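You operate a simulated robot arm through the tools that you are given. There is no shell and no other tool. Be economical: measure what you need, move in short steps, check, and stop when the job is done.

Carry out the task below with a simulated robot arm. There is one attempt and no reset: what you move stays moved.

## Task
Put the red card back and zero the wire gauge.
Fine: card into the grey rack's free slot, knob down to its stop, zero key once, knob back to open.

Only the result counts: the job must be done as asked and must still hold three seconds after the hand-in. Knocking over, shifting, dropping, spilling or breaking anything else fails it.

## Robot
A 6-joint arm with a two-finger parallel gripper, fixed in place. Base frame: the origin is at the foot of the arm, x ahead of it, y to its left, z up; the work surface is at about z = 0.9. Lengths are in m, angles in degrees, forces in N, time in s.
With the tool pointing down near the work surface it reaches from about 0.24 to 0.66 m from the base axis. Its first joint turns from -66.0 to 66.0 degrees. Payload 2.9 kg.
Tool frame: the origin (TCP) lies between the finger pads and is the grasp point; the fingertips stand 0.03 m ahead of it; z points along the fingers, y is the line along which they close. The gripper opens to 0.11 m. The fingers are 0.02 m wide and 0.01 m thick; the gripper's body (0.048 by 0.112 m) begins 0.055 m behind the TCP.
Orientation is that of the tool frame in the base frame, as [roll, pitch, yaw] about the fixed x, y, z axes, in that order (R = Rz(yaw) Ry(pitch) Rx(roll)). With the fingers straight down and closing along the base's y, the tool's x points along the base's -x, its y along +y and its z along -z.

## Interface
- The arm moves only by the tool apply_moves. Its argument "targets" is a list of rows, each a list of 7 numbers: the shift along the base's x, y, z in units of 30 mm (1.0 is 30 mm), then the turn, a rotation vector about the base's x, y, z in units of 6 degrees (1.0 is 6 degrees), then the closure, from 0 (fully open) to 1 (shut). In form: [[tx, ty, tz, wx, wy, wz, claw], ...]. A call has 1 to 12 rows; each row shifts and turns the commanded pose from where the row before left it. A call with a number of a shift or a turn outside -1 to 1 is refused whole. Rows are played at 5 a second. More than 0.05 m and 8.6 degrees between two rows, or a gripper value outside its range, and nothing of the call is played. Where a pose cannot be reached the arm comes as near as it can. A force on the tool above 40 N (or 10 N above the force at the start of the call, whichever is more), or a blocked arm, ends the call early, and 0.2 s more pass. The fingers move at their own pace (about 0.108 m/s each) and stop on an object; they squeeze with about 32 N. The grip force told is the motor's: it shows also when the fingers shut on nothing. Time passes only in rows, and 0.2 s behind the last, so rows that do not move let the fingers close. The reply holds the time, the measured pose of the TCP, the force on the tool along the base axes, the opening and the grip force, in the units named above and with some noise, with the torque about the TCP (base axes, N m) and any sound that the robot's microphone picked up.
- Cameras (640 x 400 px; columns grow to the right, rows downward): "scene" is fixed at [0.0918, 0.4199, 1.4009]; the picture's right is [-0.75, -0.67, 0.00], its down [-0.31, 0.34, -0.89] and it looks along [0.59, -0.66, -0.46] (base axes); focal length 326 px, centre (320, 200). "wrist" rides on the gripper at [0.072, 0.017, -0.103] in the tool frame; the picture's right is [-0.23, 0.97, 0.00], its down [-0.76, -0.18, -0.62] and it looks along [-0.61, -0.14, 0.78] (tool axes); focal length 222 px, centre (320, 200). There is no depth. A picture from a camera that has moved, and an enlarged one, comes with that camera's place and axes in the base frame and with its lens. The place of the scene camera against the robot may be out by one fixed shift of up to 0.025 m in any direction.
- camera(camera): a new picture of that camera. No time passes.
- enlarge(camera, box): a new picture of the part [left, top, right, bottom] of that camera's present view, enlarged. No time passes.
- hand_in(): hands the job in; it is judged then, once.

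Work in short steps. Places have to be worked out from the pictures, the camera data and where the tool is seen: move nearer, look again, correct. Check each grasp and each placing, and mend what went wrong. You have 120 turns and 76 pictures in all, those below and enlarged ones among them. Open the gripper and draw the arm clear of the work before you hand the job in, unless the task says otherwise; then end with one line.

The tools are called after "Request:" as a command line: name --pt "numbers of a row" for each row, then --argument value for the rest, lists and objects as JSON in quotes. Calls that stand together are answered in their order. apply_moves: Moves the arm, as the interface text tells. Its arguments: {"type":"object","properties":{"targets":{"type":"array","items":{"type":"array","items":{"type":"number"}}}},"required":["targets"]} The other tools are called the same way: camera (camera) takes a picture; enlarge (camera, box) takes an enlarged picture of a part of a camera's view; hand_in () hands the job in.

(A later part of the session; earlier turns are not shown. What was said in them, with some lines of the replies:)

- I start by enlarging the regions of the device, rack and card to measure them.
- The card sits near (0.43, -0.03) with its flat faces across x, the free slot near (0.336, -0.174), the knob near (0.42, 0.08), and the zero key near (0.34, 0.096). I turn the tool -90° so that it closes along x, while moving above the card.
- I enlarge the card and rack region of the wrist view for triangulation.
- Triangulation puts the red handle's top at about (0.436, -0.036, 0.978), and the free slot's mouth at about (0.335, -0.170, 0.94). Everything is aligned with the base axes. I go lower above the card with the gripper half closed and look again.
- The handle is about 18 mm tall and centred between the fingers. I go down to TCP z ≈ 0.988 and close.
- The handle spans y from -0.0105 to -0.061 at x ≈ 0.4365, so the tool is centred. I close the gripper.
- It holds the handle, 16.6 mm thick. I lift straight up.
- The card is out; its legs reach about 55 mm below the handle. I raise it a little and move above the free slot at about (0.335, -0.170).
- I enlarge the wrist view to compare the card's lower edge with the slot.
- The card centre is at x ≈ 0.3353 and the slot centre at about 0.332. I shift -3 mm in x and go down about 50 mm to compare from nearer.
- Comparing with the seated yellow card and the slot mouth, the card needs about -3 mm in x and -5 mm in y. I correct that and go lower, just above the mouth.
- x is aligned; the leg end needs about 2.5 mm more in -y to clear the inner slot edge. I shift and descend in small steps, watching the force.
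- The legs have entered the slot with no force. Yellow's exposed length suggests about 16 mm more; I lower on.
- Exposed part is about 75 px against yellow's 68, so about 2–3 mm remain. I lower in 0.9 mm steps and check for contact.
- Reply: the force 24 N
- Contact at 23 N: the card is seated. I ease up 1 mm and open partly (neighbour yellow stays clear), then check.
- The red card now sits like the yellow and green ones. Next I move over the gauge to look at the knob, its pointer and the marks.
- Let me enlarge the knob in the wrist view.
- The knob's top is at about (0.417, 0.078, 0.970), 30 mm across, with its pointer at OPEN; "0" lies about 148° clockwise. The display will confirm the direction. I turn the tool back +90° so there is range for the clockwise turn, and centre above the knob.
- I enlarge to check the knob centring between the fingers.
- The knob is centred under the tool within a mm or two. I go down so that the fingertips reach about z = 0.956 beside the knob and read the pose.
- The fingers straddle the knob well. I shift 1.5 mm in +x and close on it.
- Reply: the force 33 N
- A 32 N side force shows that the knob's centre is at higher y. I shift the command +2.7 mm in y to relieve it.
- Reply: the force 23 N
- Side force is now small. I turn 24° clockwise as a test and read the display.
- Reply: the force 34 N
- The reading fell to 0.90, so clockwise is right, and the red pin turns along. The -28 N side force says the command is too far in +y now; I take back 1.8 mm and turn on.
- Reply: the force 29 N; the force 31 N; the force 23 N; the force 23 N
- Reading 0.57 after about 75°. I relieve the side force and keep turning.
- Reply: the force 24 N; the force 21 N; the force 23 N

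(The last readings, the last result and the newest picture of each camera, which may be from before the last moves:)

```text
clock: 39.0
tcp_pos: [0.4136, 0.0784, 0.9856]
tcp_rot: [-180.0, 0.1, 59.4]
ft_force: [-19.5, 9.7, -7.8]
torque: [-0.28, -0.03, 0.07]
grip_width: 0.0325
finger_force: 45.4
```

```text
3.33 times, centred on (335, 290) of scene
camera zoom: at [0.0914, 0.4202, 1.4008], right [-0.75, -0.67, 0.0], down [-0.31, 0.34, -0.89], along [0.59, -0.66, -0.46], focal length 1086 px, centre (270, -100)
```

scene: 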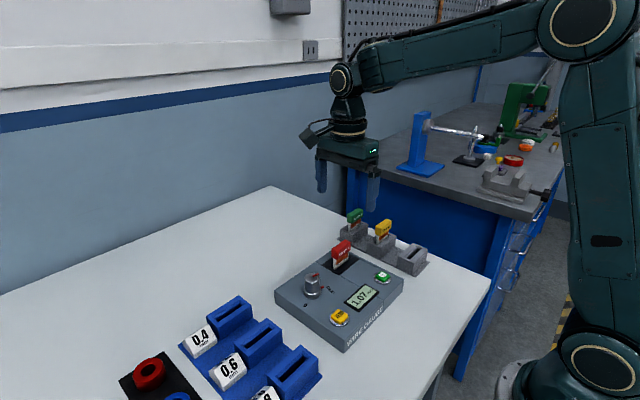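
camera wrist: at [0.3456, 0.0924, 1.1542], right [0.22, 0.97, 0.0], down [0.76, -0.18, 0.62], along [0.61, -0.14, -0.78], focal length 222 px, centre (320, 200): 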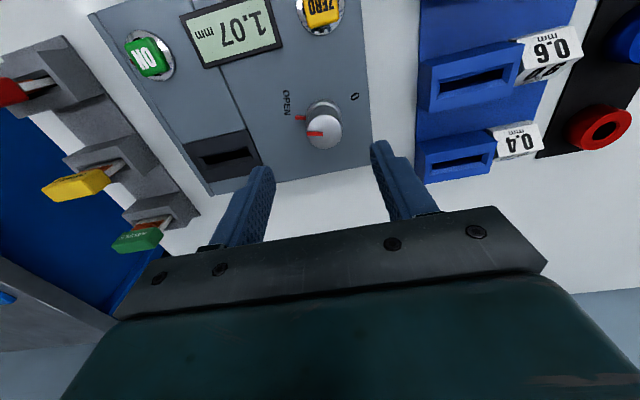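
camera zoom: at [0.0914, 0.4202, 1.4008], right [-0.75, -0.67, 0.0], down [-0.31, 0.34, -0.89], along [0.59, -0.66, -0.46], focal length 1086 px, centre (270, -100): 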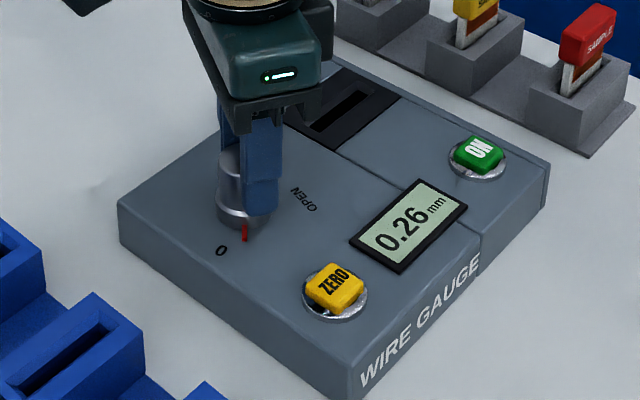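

0.26 with the pin nearing the 0 mark. I relieve and turn on in smaller sets, watching the torque for the stop.

Request:
apply_moves --pt "-0.04 0.02 0 0 0 0 1" --pt "0 0 0 0 0 0 1"

Request:
apply_moves --pt "0 0 0 0 0 -0.7 1" --pt "0 0 0 0 0 -0.7 1" --pt "0 0 0 0 0 -0.7 1" --pt "0 0 0 0 0 -0.7 1" --pt "0 0 0 0 0 0 1"

Request:
enlarge --camera "scene" --box '[265, 230, 405, 350]'

```text
clock: 39.6
tcp_pos: [0.4135, 0.0788, 0.9857]
tcp_rot: [180.0, 0.0, 59.4]
ft_force: [-11.1, 6.0, -12.6]
torque: [-0.9, 0.29, 0.05]
grip_width: 0.0325
finger_force: 45.6
```

```text
clock: 40.8
tcp_pos: [0.4124, 0.0778, 0.9859]
tcp_rot: [-179.9, 0.1, 42.5]
ft_force: [-14.9, 8.3, -16.3]
torque: [0.3, -0.59, 0.05]
grip_width: 0.0325
finger_force: 44.8
```

```text
3.33 times, centred on (335, 290) of scene
camera zoom: at [0.0915, 0.4202, 1.4008], right [-0.75, -0.67, 0.0], down [-0.31, 0.34, -0.89], along [0.59, -0.66, -0.46], focal length 1086 px, centre (270, -100)
```

zoom: 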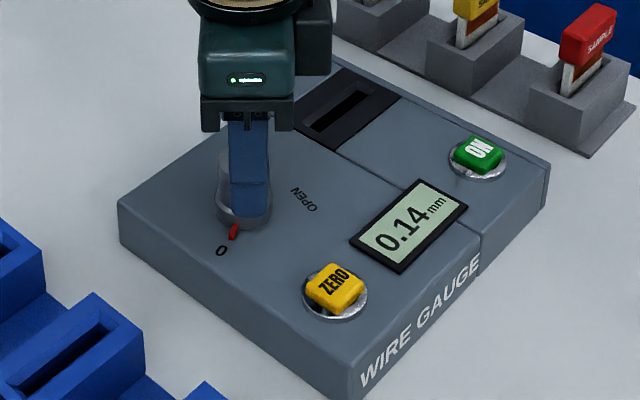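

Request:
apply_moves --pt "0 0 0 0 0 -0.5 1" --pt "0 0 0 0 0 -0.5 1" --pt "0 0 0 0 0 -0.5 1" --pt "0 0 0 0 0 0 1"

Request:
enlarge --camera "scene" --box '[265, 230, 405, 350]'

```text
clock: 41.8
tcp_pos: [0.413, 0.0788, 0.9851]
tcp_rot: [-179.7, 0.3, 33.8]
ft_force: [-21.5, 15.7, -9.1]
torque: [-0.14, -0.13, 0.06]
grip_width: 0.0324
finger_force: 45.0
```

```text
3.33 times, centred on (335, 290) of scene
camera zoom: at [0.0913, 0.4204, 1.4008], right [-0.75, -0.67, 0.0], down [-0.31, 0.34, -0.89], along [0.59, -0.66, -0.46], focal length 1086 px, centre (270, -100)
```

zoom: 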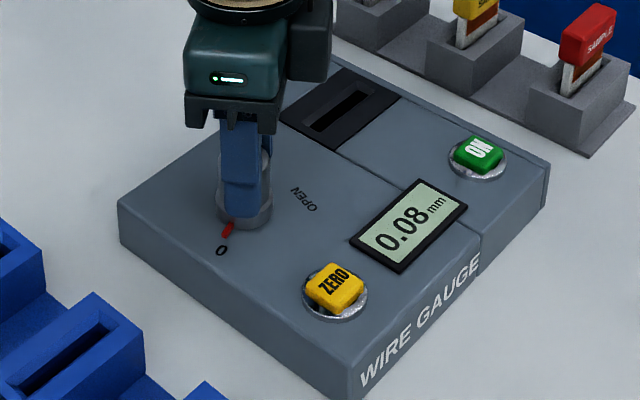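

Still moving (0.08), torque low. I relieve and continue towards the stop.

Request:
apply_moves --pt "-0.03 0.03 0 0 0 0 1" --pt "0 0 0 0 0 -0.5 1" --pt "0 0 0 0 0 -0.5 1" --pt "0 0 0 0 0 0 1"

Request:
enlarge --camera "scene" --box '[265, 230, 405, 350]'

```text
clock: 42.8
tcp_pos: [0.4122, 0.0791, 0.9848]
tcp_rot: [-179.8, 0.0, 27.7]
ft_force: [-15.0, 11.3, -9.6]
torque: [-0.07, -0.11, 0.6]
grip_width: 0.0325
finger_force: 44.5
```

```text
3.33 times, centred on (335, 290) of scene
camera zoom: at [0.0915, 0.4203, 1.4008], right [-0.75, -0.67, 0.0], down [-0.31, 0.34, -0.89], along [0.59, -0.66, -0.46], focal length 1086 px, centre (270, -100)
```

zoom: 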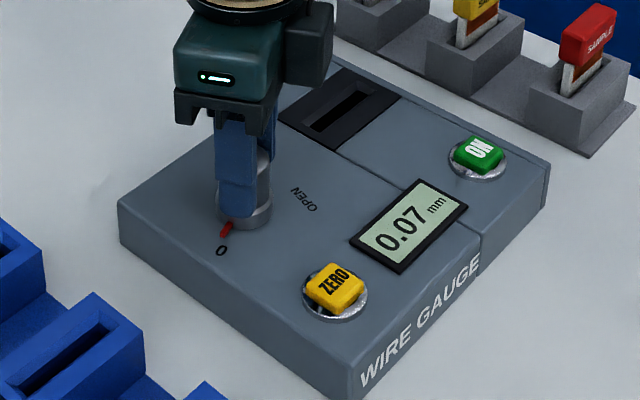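

The torque jumped to 0.6 N m and the reading holds at 0.07: the stop is reached. I open straight from here, rise, and check the reading.

Request:
apply_moves --pt "0 0 0 0 0 0 0.4" --pt "0 0 0 0 0 0 0.4" --pt "0 0 0 0 0 0 0.4"

Request:
apply_moves --pt "0 0 0.5 0 0 0 0.4" --pt "0 0 0.8 0 0 0 0.4" --pt "0 0 0.9 0 0 0 0.4" --pt "0 0 0.8 0 0 0 0.4" --pt "0 0 0 0 0 0 0.4"

Request:
enlarge --camera "scene" --box '[265, 230, 405, 350]'

Request:
camera --camera "wrist"

```text
clock: 43.6
tcp_pos: [0.4135, 0.0791, 0.9854]
tcp_rot: [-180.0, -0.1, 27.6]
ft_force: [0.4, -0.2, -0.6]
torque: [-0.03, -0.03, 0.0]
grip_width: 0.0662
finger_force: 0.1
```

```text
clock: 44.8
tcp_pos: [0.4112, 0.0779, 1.076]
tcp_rot: [179.9, 0.0, 27.6]
ft_force: [-0.1, 0.1, 0.4]
torque: [0.02, 0.0, -0.01]
grip_width: 0.0659
finger_force: 0.0
```

```text
3.33 times, centred on (335, 290) of scene
camera zoom: at [0.0918, 0.4199, 1.4009], right [-0.75, -0.67, 0.0], down [-0.31, 0.34, -0.89], along [0.59, -0.66, -0.46], focal length 1086 px, centre (270, -100)
```

zoom: 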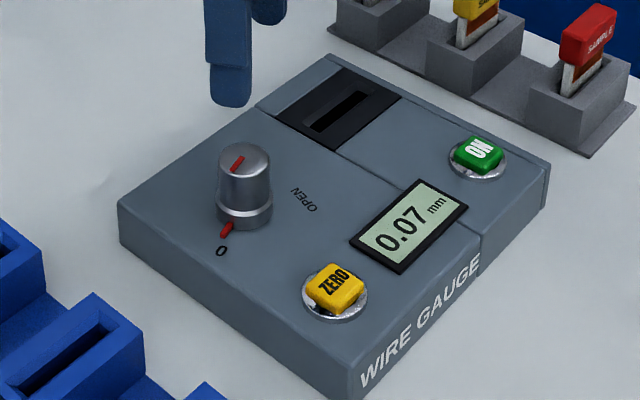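

```text
33 pictures are left
camera wrist: at [0.4837, 0.0962, 1.1795], right [0.25, -0.97, 0.0], down [-0.76, -0.2, 0.62], along [-0.6, -0.16, -0.78], focal length 222 px, centre (320, 200)
```

wrist: 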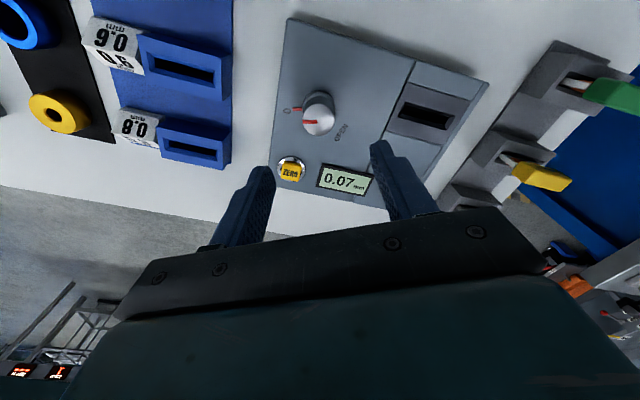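

The knob stays at the stop, pointer by 0, reading 0.07. Now I go above the zero key near (0.341, 0.096) with the fingers shut.

Request:
apply_moves --pt "-0.6 0.15 0 0 0 0 0.8" --pt "-0.6 0.15 0 0 0 0 1" --pt "-0.6 0.15 0 0 0 0 1" --pt "-0.55 0.15 0 0 0 0 1" --pt "0 0 0 0 0 0 1" --pt "0 0 0 0 0 0 1"

Request:
camera --camera "wrist"

Request:
enlarge --camera "scene" --box '[275, 230, 395, 350]'

```text
clock: 46.2
tcp_pos: [0.3423, 0.0962, 1.0756]
tcp_rot: [-180.0, 0.1, 27.6]
ft_force: [0.2, 0.0, -0.3]
torque: [0.01, -0.01, 0.03]
grip_width: 0.0001
finger_force: 31.8
```

```text
32 pictures are left
camera wrist: at [0.4157, 0.1147, 1.1788], right [0.25, -0.97, 0.0], down [-0.76, -0.2, 0.62], along [-0.6, -0.16, -0.78], focal length 222 px, centre (320, 200)
```

wrist: 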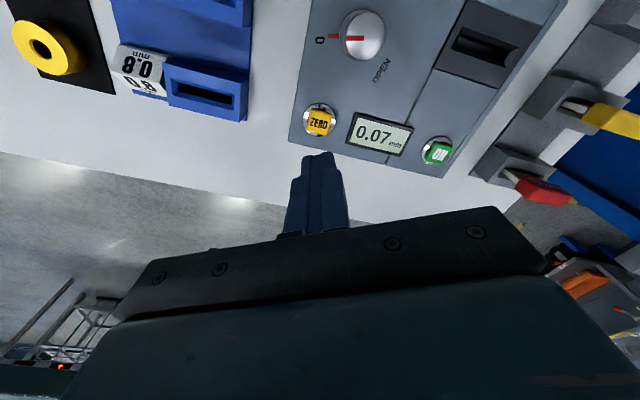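

```text
3.33 times, centred on (335, 290) of scene
camera zoom: at [0.0918, 0.4199, 1.4009], right [-0.75, -0.67, 0.0], down [-0.31, 0.34, -0.89], along [0.59, -0.66, -0.46], focal length 1086 px, centre (270, -100)
```

zoom: 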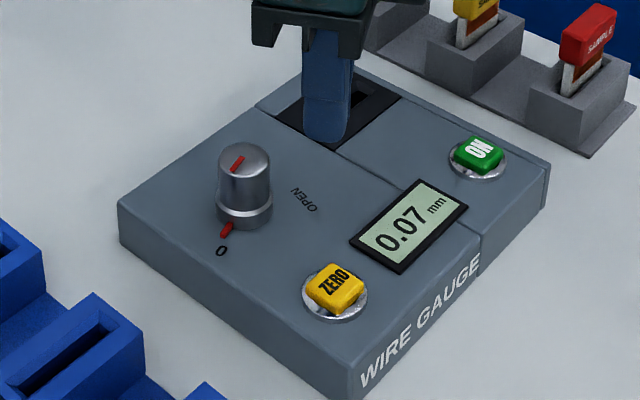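

The key's top is at about (0.340, 0.0964), so the tool is within 2 mm. I descend to about 10 mm above it and check.

Request:
apply_moves --pt "-0.05 0 -0.6 0 0 0 1" --pt "0 0 -0.7 0 0 0 1" --pt "0 0 -0.9 0 0 0 1" --pt "0 0 -0.15 0 0 0 1" --pt "0 0 0 0 0 0 1"

Request:
enlarge --camera "wrist" --box '[250, 60, 410, 190]'

Request:
enlarge --camera "scene" --box '[305, 260, 385, 330]'

```text
clock: 47.4
tcp_pos: [0.3419, 0.098, 1.004]
tcp_rot: [180.0, 0.0, 27.7]
ft_force: [0.2, -0.1, 0.3]
torque: [-0.03, -0.04, 0.01]
grip_width: 0.0
finger_force: 32.1
```

```text
3.08 times, centred on (330, 125) of wrist
camera zoom: at [0.4145, 0.1157, 1.1071], right [0.25, -0.97, 0.0], down [-0.76, -0.2, 0.62], along [-0.6, -0.16, -0.78], focal length 684 px, centre (289, 431)
```

zoom: 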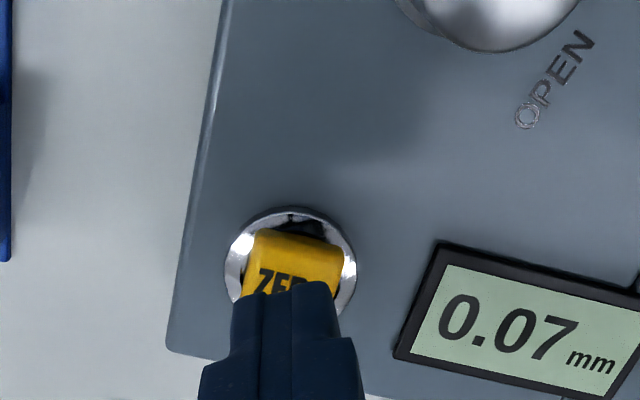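

```text
5.71 times, centred on (345, 295) of scene
camera zoom: at [0.0918, 0.4199, 1.4009], right [-0.75, -0.67, 0.0], down [-0.31, 0.34, -0.89], along [0.59, -0.66, -0.46], focal length 1862 px, centre (177, -343)
```

zoom: 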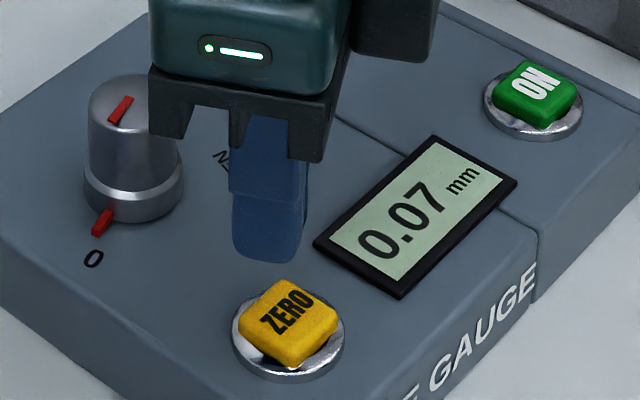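

Triangulating from several views, the key's top is lower (z ≈ 0.946) and slightly nearer the base (x ≈ 0.337). I shift -4 mm in x, -1.5 mm in y, and come down 15 mm for a check.

Request:
apply_moves --pt "-0.13 -0.05 0 0 0 0 1" --pt "0 0 -0.5 0 0 0 1" --pt "0 0 0 0 0 0 1"

Request:
enlarge --camera "wrist" --box '[250, 60, 410, 190]'

Request:
enlarge --camera "scene" --box '[305, 260, 385, 330]'

```text
clock: 48.2
tcp_pos: [0.3369, 0.096, 0.9901]
tcp_rot: [-180.0, 0.0, 27.6]
ft_force: [0.2, -0.5, 0.3]
torque: [0.01, -0.01, 0.0]
grip_width: 0.0
finger_force: 31.7
```

```text
3.08 times, centred on (330, 125) of wrist
camera zoom: at [0.4104, 0.1137, 1.0929], right [0.25, -0.97, 0.0], down [-0.76, -0.2, 0.62], along [-0.6, -0.16, -0.78], focal length 684 px, centre (289, 431)
```

zoom: 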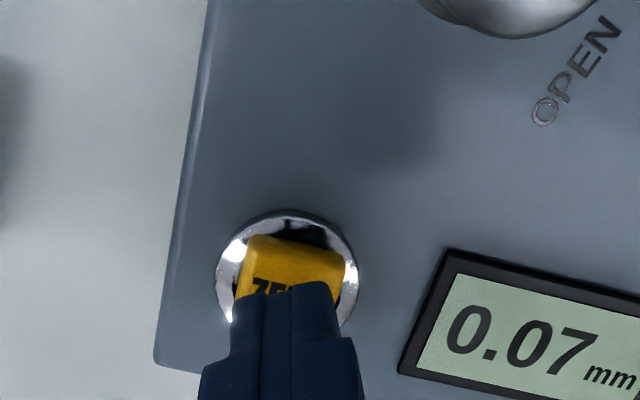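

```text
5.71 times, centred on (345, 295) of scene
camera zoom: at [0.0918, 0.4199, 1.4009], right [-0.75, -0.67, 0.0], down [-0.31, 0.34, -0.89], along [0.59, -0.66, -0.46], focal length 1862 px, centre (177, -343)
```

zoom: 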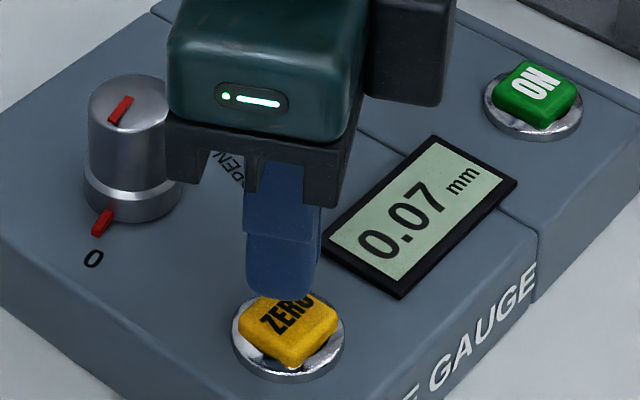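

The tip now lines up with the key. I move 1.5 mm more in -x and descend gently towards contact, watching force and sound.

Request:
apply_moves --pt "-0.05 0 -0.2 0 0 0 1" --pt "0 0 -0.15 0 0 0 1" --pt "0 0 0 0 0 0 1"

Request:
apply_moves --pt "0 0 -0.05 0 0 0 1" --pt "0 0 0 0 0 0 1"

```text
clock: 49.0
tcp_pos: [0.336, 0.0952, 0.9804]
tcp_rot: [-180.0, 0.0, 27.5]
ft_force: [0.2, -0.6, 0.5]
torque: [0.01, 0.01, 0.0]
grip_width: 0.0002
finger_force: 31.7
```

```text
clock: 49.6
tcp_pos: [0.3354, 0.095, 0.9774]
tcp_rot: [-180.0, 0.1, 27.5]
ft_force: [-0.6, -0.6, -0.1]
torque: [-0.02, -0.02, 0.01]
grip_width: 0.0
finger_force: 31.8
```

Request:
apply_moves --pt "0 0 -0.05 0 0 0 1" --pt "0 0 0 0 0 0 1"

Request:
enlarge --camera "scene" --box '[305, 260, 385, 330]'

```text
clock: 50.2
tcp_pos: [0.335, 0.0958, 0.9756]
tcp_rot: [-180.0, 0.0, 27.5]
ft_force: [1.2, 0.4, 0.8]
torque: [0.0, 0.0, 0.02]
grip_width: 0.0
finger_force: 31.9
```

```text
5.71 times, centred on (345, 295) of scene
camera zoom: at [0.0918, 0.4199, 1.4009], right [-0.75, -0.67, 0.0], down [-0.31, 0.34, -0.89], along [0.59, -0.66, -0.46], focal length 1862 px, centre (177, -343)
```

zoom: 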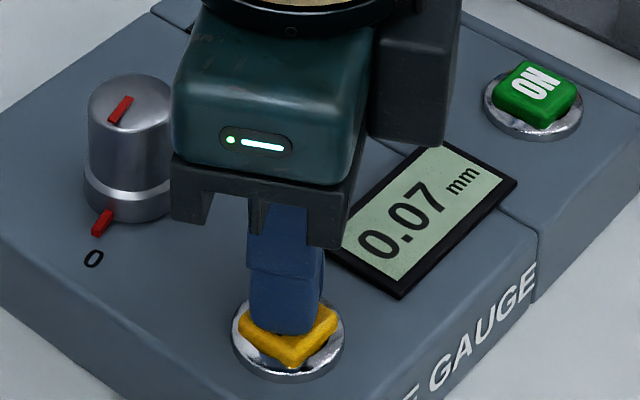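

The tip is on or just above the key. I press in 1 mm steps.

Request:
apply_moves --pt "0 0 -0.04 0 0 0 1" --pt "0 0 0 0 0 0 1"

Request:
apply_moves --pt "0 0 -0.03 0 0 0 1" --pt "0 0 0 0 0 0 1"

Request:
apply_moves --pt "0 0 -0.03 0 0 0 1" --pt "0 0 0 0 0 0 1"

```text
clock: 50.8
tcp_pos: [0.3355, 0.0959, 0.9747]
tcp_rot: [-179.9, 0.0, 27.6]
ft_force: [0.3, -0.3, 2.1]
torque: [-0.01, 0.0, 0.01]
grip_width: 0.0001
finger_force: 31.8
heard: click
```

```text
clock: 51.4
tcp_pos: [0.3364, 0.0944, 0.9737]
tcp_rot: [-180.0, -0.1, 27.6]
ft_force: [1.1, 0.2, 1.8]
torque: [-0.02, -0.02, -0.01]
grip_width: 0.0001
finger_force: 32.1
```

```text
clock: 52.0
tcp_pos: [0.3347, 0.0955, 0.9733]
tcp_rot: [179.9, 0.0, 27.7]
ft_force: [1.1, -0.1, 1.8]
torque: [0.01, -0.04, -0.02]
grip_width: 0.0001
finger_force: 32.0
```

A click was heard once. I rise straight up and check the display.

Request:
apply_moves --pt "0 0 0.5 0 0 0 1" --pt "0 0 0.9 0 0 0 1" --pt "0 0 0.9 0 0 0 1" --pt "0 0 0.7 0 0 0 1" --pt "0 0 0 0 0 0 1"

Request:
enlarge --camera "scene" --box '[275, 240, 395, 340]'

```text
clock: 53.2
tcp_pos: [0.3351, 0.095, 1.0622]
tcp_rot: [-179.9, -0.1, 27.7]
ft_force: [0.5, 0.3, 0.2]
torque: [0.0, 0.02, -0.03]
grip_width: 0.0
finger_force: 32.8
```

```text
4.00 times, centred on (335, 290) of scene
camera zoom: at [0.0918, 0.4199, 1.4009], right [-0.75, -0.67, 0.0], down [-0.31, 0.34, -0.89], along [0.59, -0.66, -0.46], focal length 1303 px, centre (260, -160)
```

zoom: 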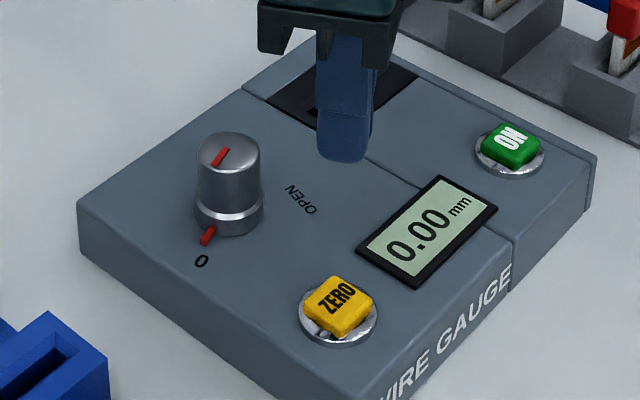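

The display reads 0.00. Now I go back over the knob at about (0.4145, 0.0785), same yaw, to turn it back open.

Request:
apply_moves --pt "0.66 -0.14 0 0 0 0 0.4" --pt "0.66 -0.14 0 0 0 0 0.4" --pt "0.66 -0.14 0 0 0 0 0.4" --pt "0.66 -0.14 0 0 0 0 0.4" --pt "0 0 0 0 0 0 0.4"

Request:
apply_moves --pt "0 0 -0.6 0 0 0 0.4" --pt "0 0 -0.6 0 0 0 0.4" --pt "0 0 -0.6 0 0 0 0.45" --pt "0 0 0 0 0 0 0.5"

Request:
enlarge --camera "wrist" --box '[240, 60, 420, 220]'

```text
clock: 54.4
tcp_pos: [0.4157, 0.077, 1.0629]
tcp_rot: [179.9, 0.0, 27.6]
ft_force: [-0.5, 0.0, 0.0]
torque: [-0.02, 0.0, 0.01]
grip_width: 0.0662
finger_force: 0.0
```

```text
clock: 55.4
tcp_pos: [0.4151, 0.0766, 1.009]
tcp_rot: [-180.0, -0.1, 27.6]
ft_force: [0.0, 0.2, 0.6]
torque: [0.01, -0.01, 0.01]
grip_width: 0.0552
finger_force: 0.1
```

```text
2.50 times, centred on (330, 140) of wrist
camera zoom: at [0.4872, 0.0956, 1.1117], right [0.25, -0.97, 0.0], down [-0.76, -0.2, 0.62], along [-0.6, -0.16, -0.78], focal length 555 px, centre (295, 350)
```

zoom: 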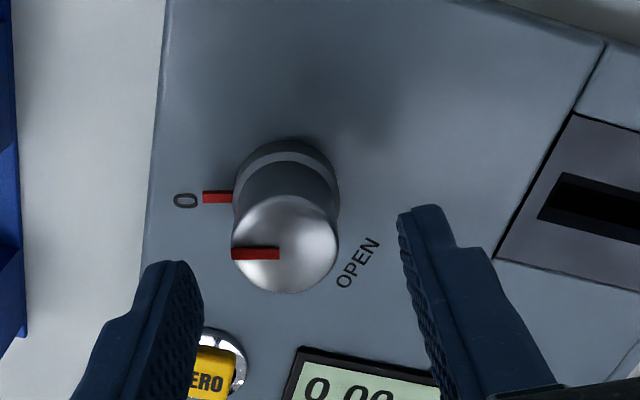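

The knob sits about 3.5 mm towards +y of the finger midline. I correct, go down to grip height and close.

Request:
apply_moves --pt "-0.03 0.11 -0.2 0 0 0 0.5" --pt "0 0 -0.4 0 0 0 0.5" --pt "0 0 -0.18 0 0 0 0.55" --pt "0 0 0 0 0 0 0.6" --pt "0 0 0 0 0 0 1" --pt "0 0 0 0 0 0 1" --pt "0 0 0 0 0 0 1"

Request:
enlarge --camera "wrist" --box '[240, 60, 420, 220]'

```text
clock: 57.0
tcp_pos: [0.4153, 0.079, 0.9856]
tcp_rot: [179.9, 0.1, 27.6]
ft_force: [5.8, -9.6, -3.8]
torque: [0.28, -0.11, -0.02]
grip_width: 0.0326
finger_force: 45.0
```

```text
2.50 times, centred on (330, 140) of wrist
camera zoom: at [0.487, 0.0981, 1.0889], right [0.25, -0.97, 0.0], down [-0.76, -0.19, 0.62], along [-0.6, -0.16, -0.78], focal length 555 px, centre (295, 350)
```

zoom: 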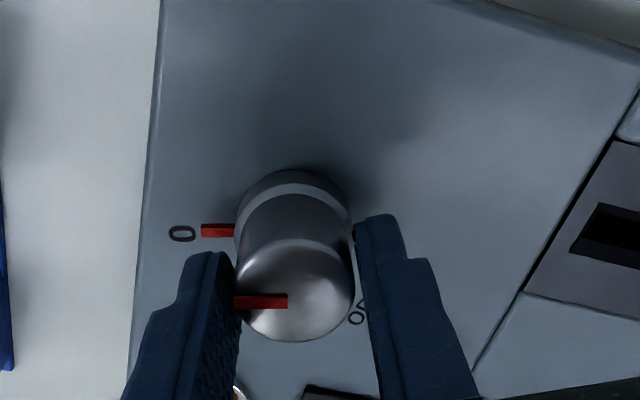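

Grip is good with small side force. I turn back counter-clockwise in batches.

Request:
apply_moves --pt "0 0 0 0 0 0.7 1" --pt "0 0 0 0 0 0.7 1" --pt "0 0 0 0 0 0.7 1" --pt "0 0 0 0 0 0.7 1" --pt "0 0 0 0 0 0.7 1" --pt "0 0 0 0 0 0.7 1" --pt "0 0 0 0 0 0.7 1" --pt "0 0 0 0 0 0 1"

```text
clock: 58.8
tcp_pos: [0.4161, 0.0794, 0.9858]
tcp_rot: [179.9, 0.1, 56.8]
ft_force: [18.1, -24.2, -14.7]
torque: [0.14, -0.09, 0.0]
grip_width: 0.0326
finger_force: 44.8
```

Request:
apply_moves --pt "0.06 -0.05 0 0 0 0 1" --pt "0 0 0 0 0 0 1"

Request:
apply_moves --pt "0 0 0 0 0 0.7 1" --pt "0 0 0 0 0 0.7 1" --pt "0 0 0 0 0 0.7 1" --pt "0 0 0 0 0 0.7 1" --pt "0 0 0 0 0 0.7 1" --pt "0 0 0 0 0 0.7 1" --pt "0 0 0 0 0 0.7 1" --pt "0 0 0 0 0 0 1"

Request:
enlarge --camera "scene" --box '[265, 230, 405, 350]'

```text
clock: 59.4
tcp_pos: [0.4149, 0.0801, 0.9853]
tcp_rot: [-180.0, 0.2, 57.0]
ft_force: [3.0, -13.9, -11.3]
torque: [-0.92, -0.65, -0.01]
grip_width: 0.0324
finger_force: 44.9
```

```text
clock: 61.2
tcp_pos: [0.4149, 0.0788, 0.986]
tcp_rot: [-179.9, 0.2, 86.5]
ft_force: [-13.0, -15.9, -4.4]
torque: [-0.78, -0.23, 0.02]
grip_width: 0.0323
finger_force: 44.9
```

```text
3.33 times, centred on (335, 290) of scene
camera zoom: at [0.0915, 0.4195, 1.401], right [-0.75, -0.67, 0.0], down [-0.31, 0.34, -0.89], along [0.59, -0.66, -0.46], focal length 1086 px, centre (270, -100)
```

zoom: 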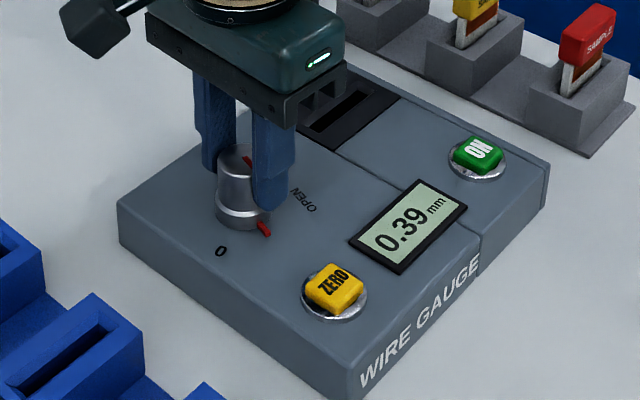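

The reading rises (0.39), so the turn works. I relieve the side force and go on.

Request:
apply_moves --pt "-0.04 -0.04 0 0 0 0 1" --pt "0 0 0 0 0 0 1"

Request:
apply_moves --pt "0 0 0 0 0 0.7 1" --pt "0 0 0 0 0 0.7 1" --pt "0 0 0 0 0 0.7 1" --pt "0 0 0 0 0 0.7 1" --pt "0 0 0 0 0 0.7 1" --pt "0 0 0 0 0 0.7 1" --pt "0 0 0 0 0 0.7 1" --pt "0 0 0 0 0 0 1"

```text
clock: 61.8
tcp_pos: [0.4151, 0.0808, 0.9856]
tcp_rot: [180.0, 0.0, 86.6]
ft_force: [5.2, -3.4, -19.0]
torque: [-0.65, 0.52, 0.01]
grip_width: 0.0323
finger_force: 45.4
```

```text
clock: 63.6
tcp_pos: [0.4155, 0.08, 0.986]
tcp_rot: [179.9, -0.1, 116.0]
ft_force: [13.8, 13.3, -20.9]
torque: [-0.15, 0.2, 0.0]
grip_width: 0.0328
finger_force: 45.0
```

Request:
apply_moves --pt "0.03 0.04 -0.02 0 0 0 1" --pt "0 0 0 0 0 0 1"

Request:
apply_moves --pt "0 0 0 0 0 0.7 1" --pt "0 0 0 0 0 0.7 1" --pt "0 0 0 0 0 0.7 1" --pt "0 0 0 0 0 0.7 1" --pt "0 0 0 0 0 0.7 1" --pt "0 0 0 0 0 0.7 1" --pt "0 0 0 0 0 0.7 1" --pt "0 0 0 0 0 0 1"

Request:
enlarge --camera "scene" --box '[265, 230, 405, 350]'

```text
clock: 64.2
tcp_pos: [0.4162, 0.0792, 0.9856]
tcp_rot: [179.9, -0.1, 115.7]
ft_force: [5.8, 5.5, -3.0]
torque: [0.82, 0.8, 0.01]
grip_width: 0.0326
finger_force: 45.0
```

```text
clock: 66.0
tcp_pos: [0.4155, 0.0787, 0.9859]
tcp_rot: [179.9, 0.1, 145.3]
ft_force: [4.6, -1.7, 22.9]
torque: [-0.25, 0.41, 0.0]
grip_width: 0.0325
finger_force: 44.9
```

```text
3.33 times, centred on (335, 290) of scene
camera zoom: at [0.0916, 0.4198, 1.4009], right [-0.75, -0.67, 0.0], down [-0.31, 0.34, -0.89], along [0.59, -0.66, -0.46], focal length 1086 px, centre (270, -100)
```

zoom: 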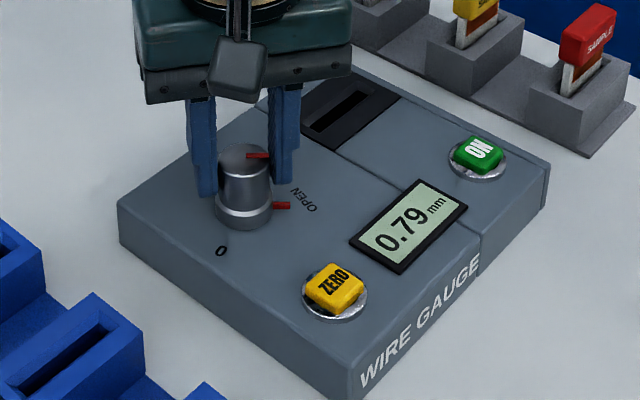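

Reading 0.79; original open corresponds to 1.00 now, about 32° more. I relieve z and continue.

Request:
apply_moves --pt "0 0 0.02 0 0 0 1" --pt "0 0 0 0 0 0.7 1" --pt "0 0 0 0 0 0.7 1" --pt "0 0 0 0 0 0.7 1" --pt "0 0 0 0 0 0.7 1" --pt "0 0 0 0 0 0.7 1" --pt "0 0 0 0 0 0.7 1" --pt "0 0 0 0 0 0 1"

Request:
enlarge --camera "scene" --box '[265, 230, 405, 350]'

```text
clock: 67.8
tcp_pos: [0.415, 0.0805, 0.9866]
tcp_rot: [179.9, 0.0, 170.5]
ft_force: [4.4, -8.0, 12.1]
torque: [0.27, -0.15, 0.0]
grip_width: 0.0325
finger_force: 45.2
```

```text
3.33 times, centred on (335, 290) of scene
camera zoom: at [0.0917, 0.4197, 1.401], right [-0.75, -0.67, 0.0], down [-0.31, 0.34, -0.89], along [0.59, -0.66, -0.46], focal length 1086 px, centre (270, -100)
```

zoom: 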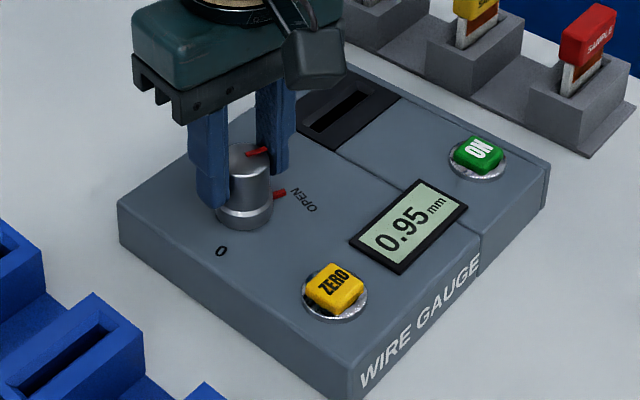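

0.95 and no stop felt yet. I turn on in small steps until torque shows the open stop or the original position is reached.

Request:
apply_moves --pt "0 0 0 0 0 0.5 1" --pt "0 0 0 0 0 0.5 1" --pt "0 0 0 0 0 0.4 1" --pt "0 0 0 0 0 0 1"

Request:
apply_moves --pt "0 0 0 0 0 0.3 1" --pt "0 0 0 0 0 0 1"

Request:
enlarge --camera "scene" --box '[265, 230, 405, 350]'

```text
clock: 68.8
tcp_pos: [0.4167, 0.0804, 0.9862]
tcp_rot: [180.0, -0.1, 179.0]
ft_force: [8.2, 4.6, 3.1]
torque: [-0.35, -0.39, -0.45]
grip_width: 0.0326
finger_force: 44.9
```

```text
clock: 69.4
tcp_pos: [0.4159, 0.0801, 0.9848]
tcp_rot: [-180.0, 0.1, -179.4]
ft_force: [5.5, 7.7, 0.5]
torque: [-0.24, -0.15, -0.42]
grip_width: 0.0323
finger_force: 44.9
```

```text
3.33 times, centred on (335, 290) of scene
camera zoom: at [0.0919, 0.4202, 1.4008], right [-0.75, -0.67, 0.0], down [-0.31, 0.34, -0.89], along [0.59, -0.66, -0.46], focal length 1086 px, centre (270, -100)
```

zoom: 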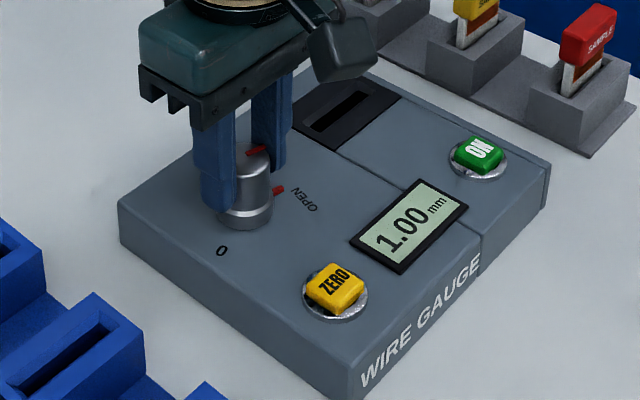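

The open stop is reached (torque -0.45 N m, reading 1.00 as expected). I open, rise clear, and do a final check.

Request:
apply_moves --pt "0 0 0 0 0 0 0.4" --pt "0 0 0 0 0 0 0.4" --pt "0 0 0 0 0 0 0.4"

Request:
apply_moves --pt "0 0 0.5 0 0 0 0.4" --pt "0 0 0.9 0 0 0 0.4" --pt "0 0 1 0 0 0 0.4" --pt "0 0 1 0 0 0 0.4" --pt "0 0 1 0 0 0 0.2" --pt "0 0 1 0 0 0 0" --pt "0 0 1 0 0 0 0" --pt "0 0 0 0 0 0 0"

Request:
enlarge --camera "scene" --box '[265, 190, 455, 350]'

Request:
camera --camera "scene"

```text
clock: 70.2
tcp_pos: [0.414, 0.0799, 0.986]
tcp_rot: [-179.9, 0.0, -179.2]
ft_force: [-0.4, -0.7, 0.1]
torque: [-0.02, -0.02, -0.01]
grip_width: 0.0659
finger_force: 0.1
```

```text
clock: 72.0
tcp_pos: [0.4147, 0.0796, 1.1783]
tcp_rot: [180.0, 0.0, -179.4]
ft_force: [0.0, 0.6, -0.5]
torque: [0.0, 0.01, -0.01]
grip_width: 0.11
finger_force: 0.0
```

```text
2.50 times, centred on (360, 270) of scene
camera zoom: at [0.0918, 0.4199, 1.4009], right [-0.75, -0.67, 0.0], down [-0.31, 0.34, -0.89], along [0.59, -0.66, -0.46], focal length 814 px, centre (220, 25)
```

zoom: 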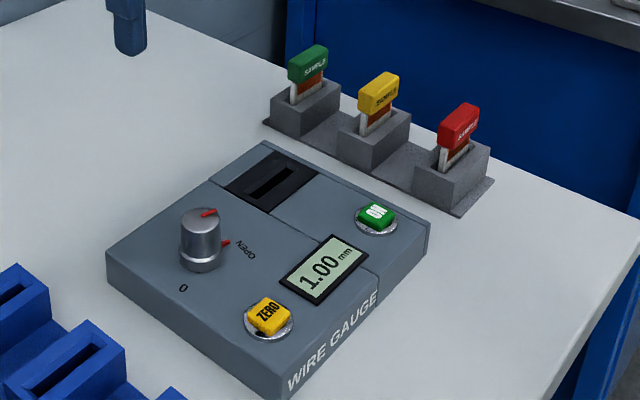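

```text
17 pictures are left
```

scene: 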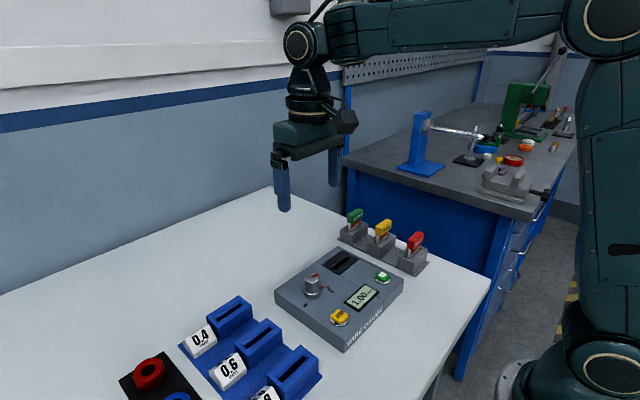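

The card is in the rack, the knob is at OPEN with the display at 1.00, and nothing else has moved. The arm is clear and the gripper open, so I hand in.

Request:
hand_in

```text
The job is handed in.
```

I put the red card in the grey rack's free slot, turned the knob down to its stop, pressed the zero key once (display read 0.00), turned the knob back to open (display 1.00), and handed the job in.
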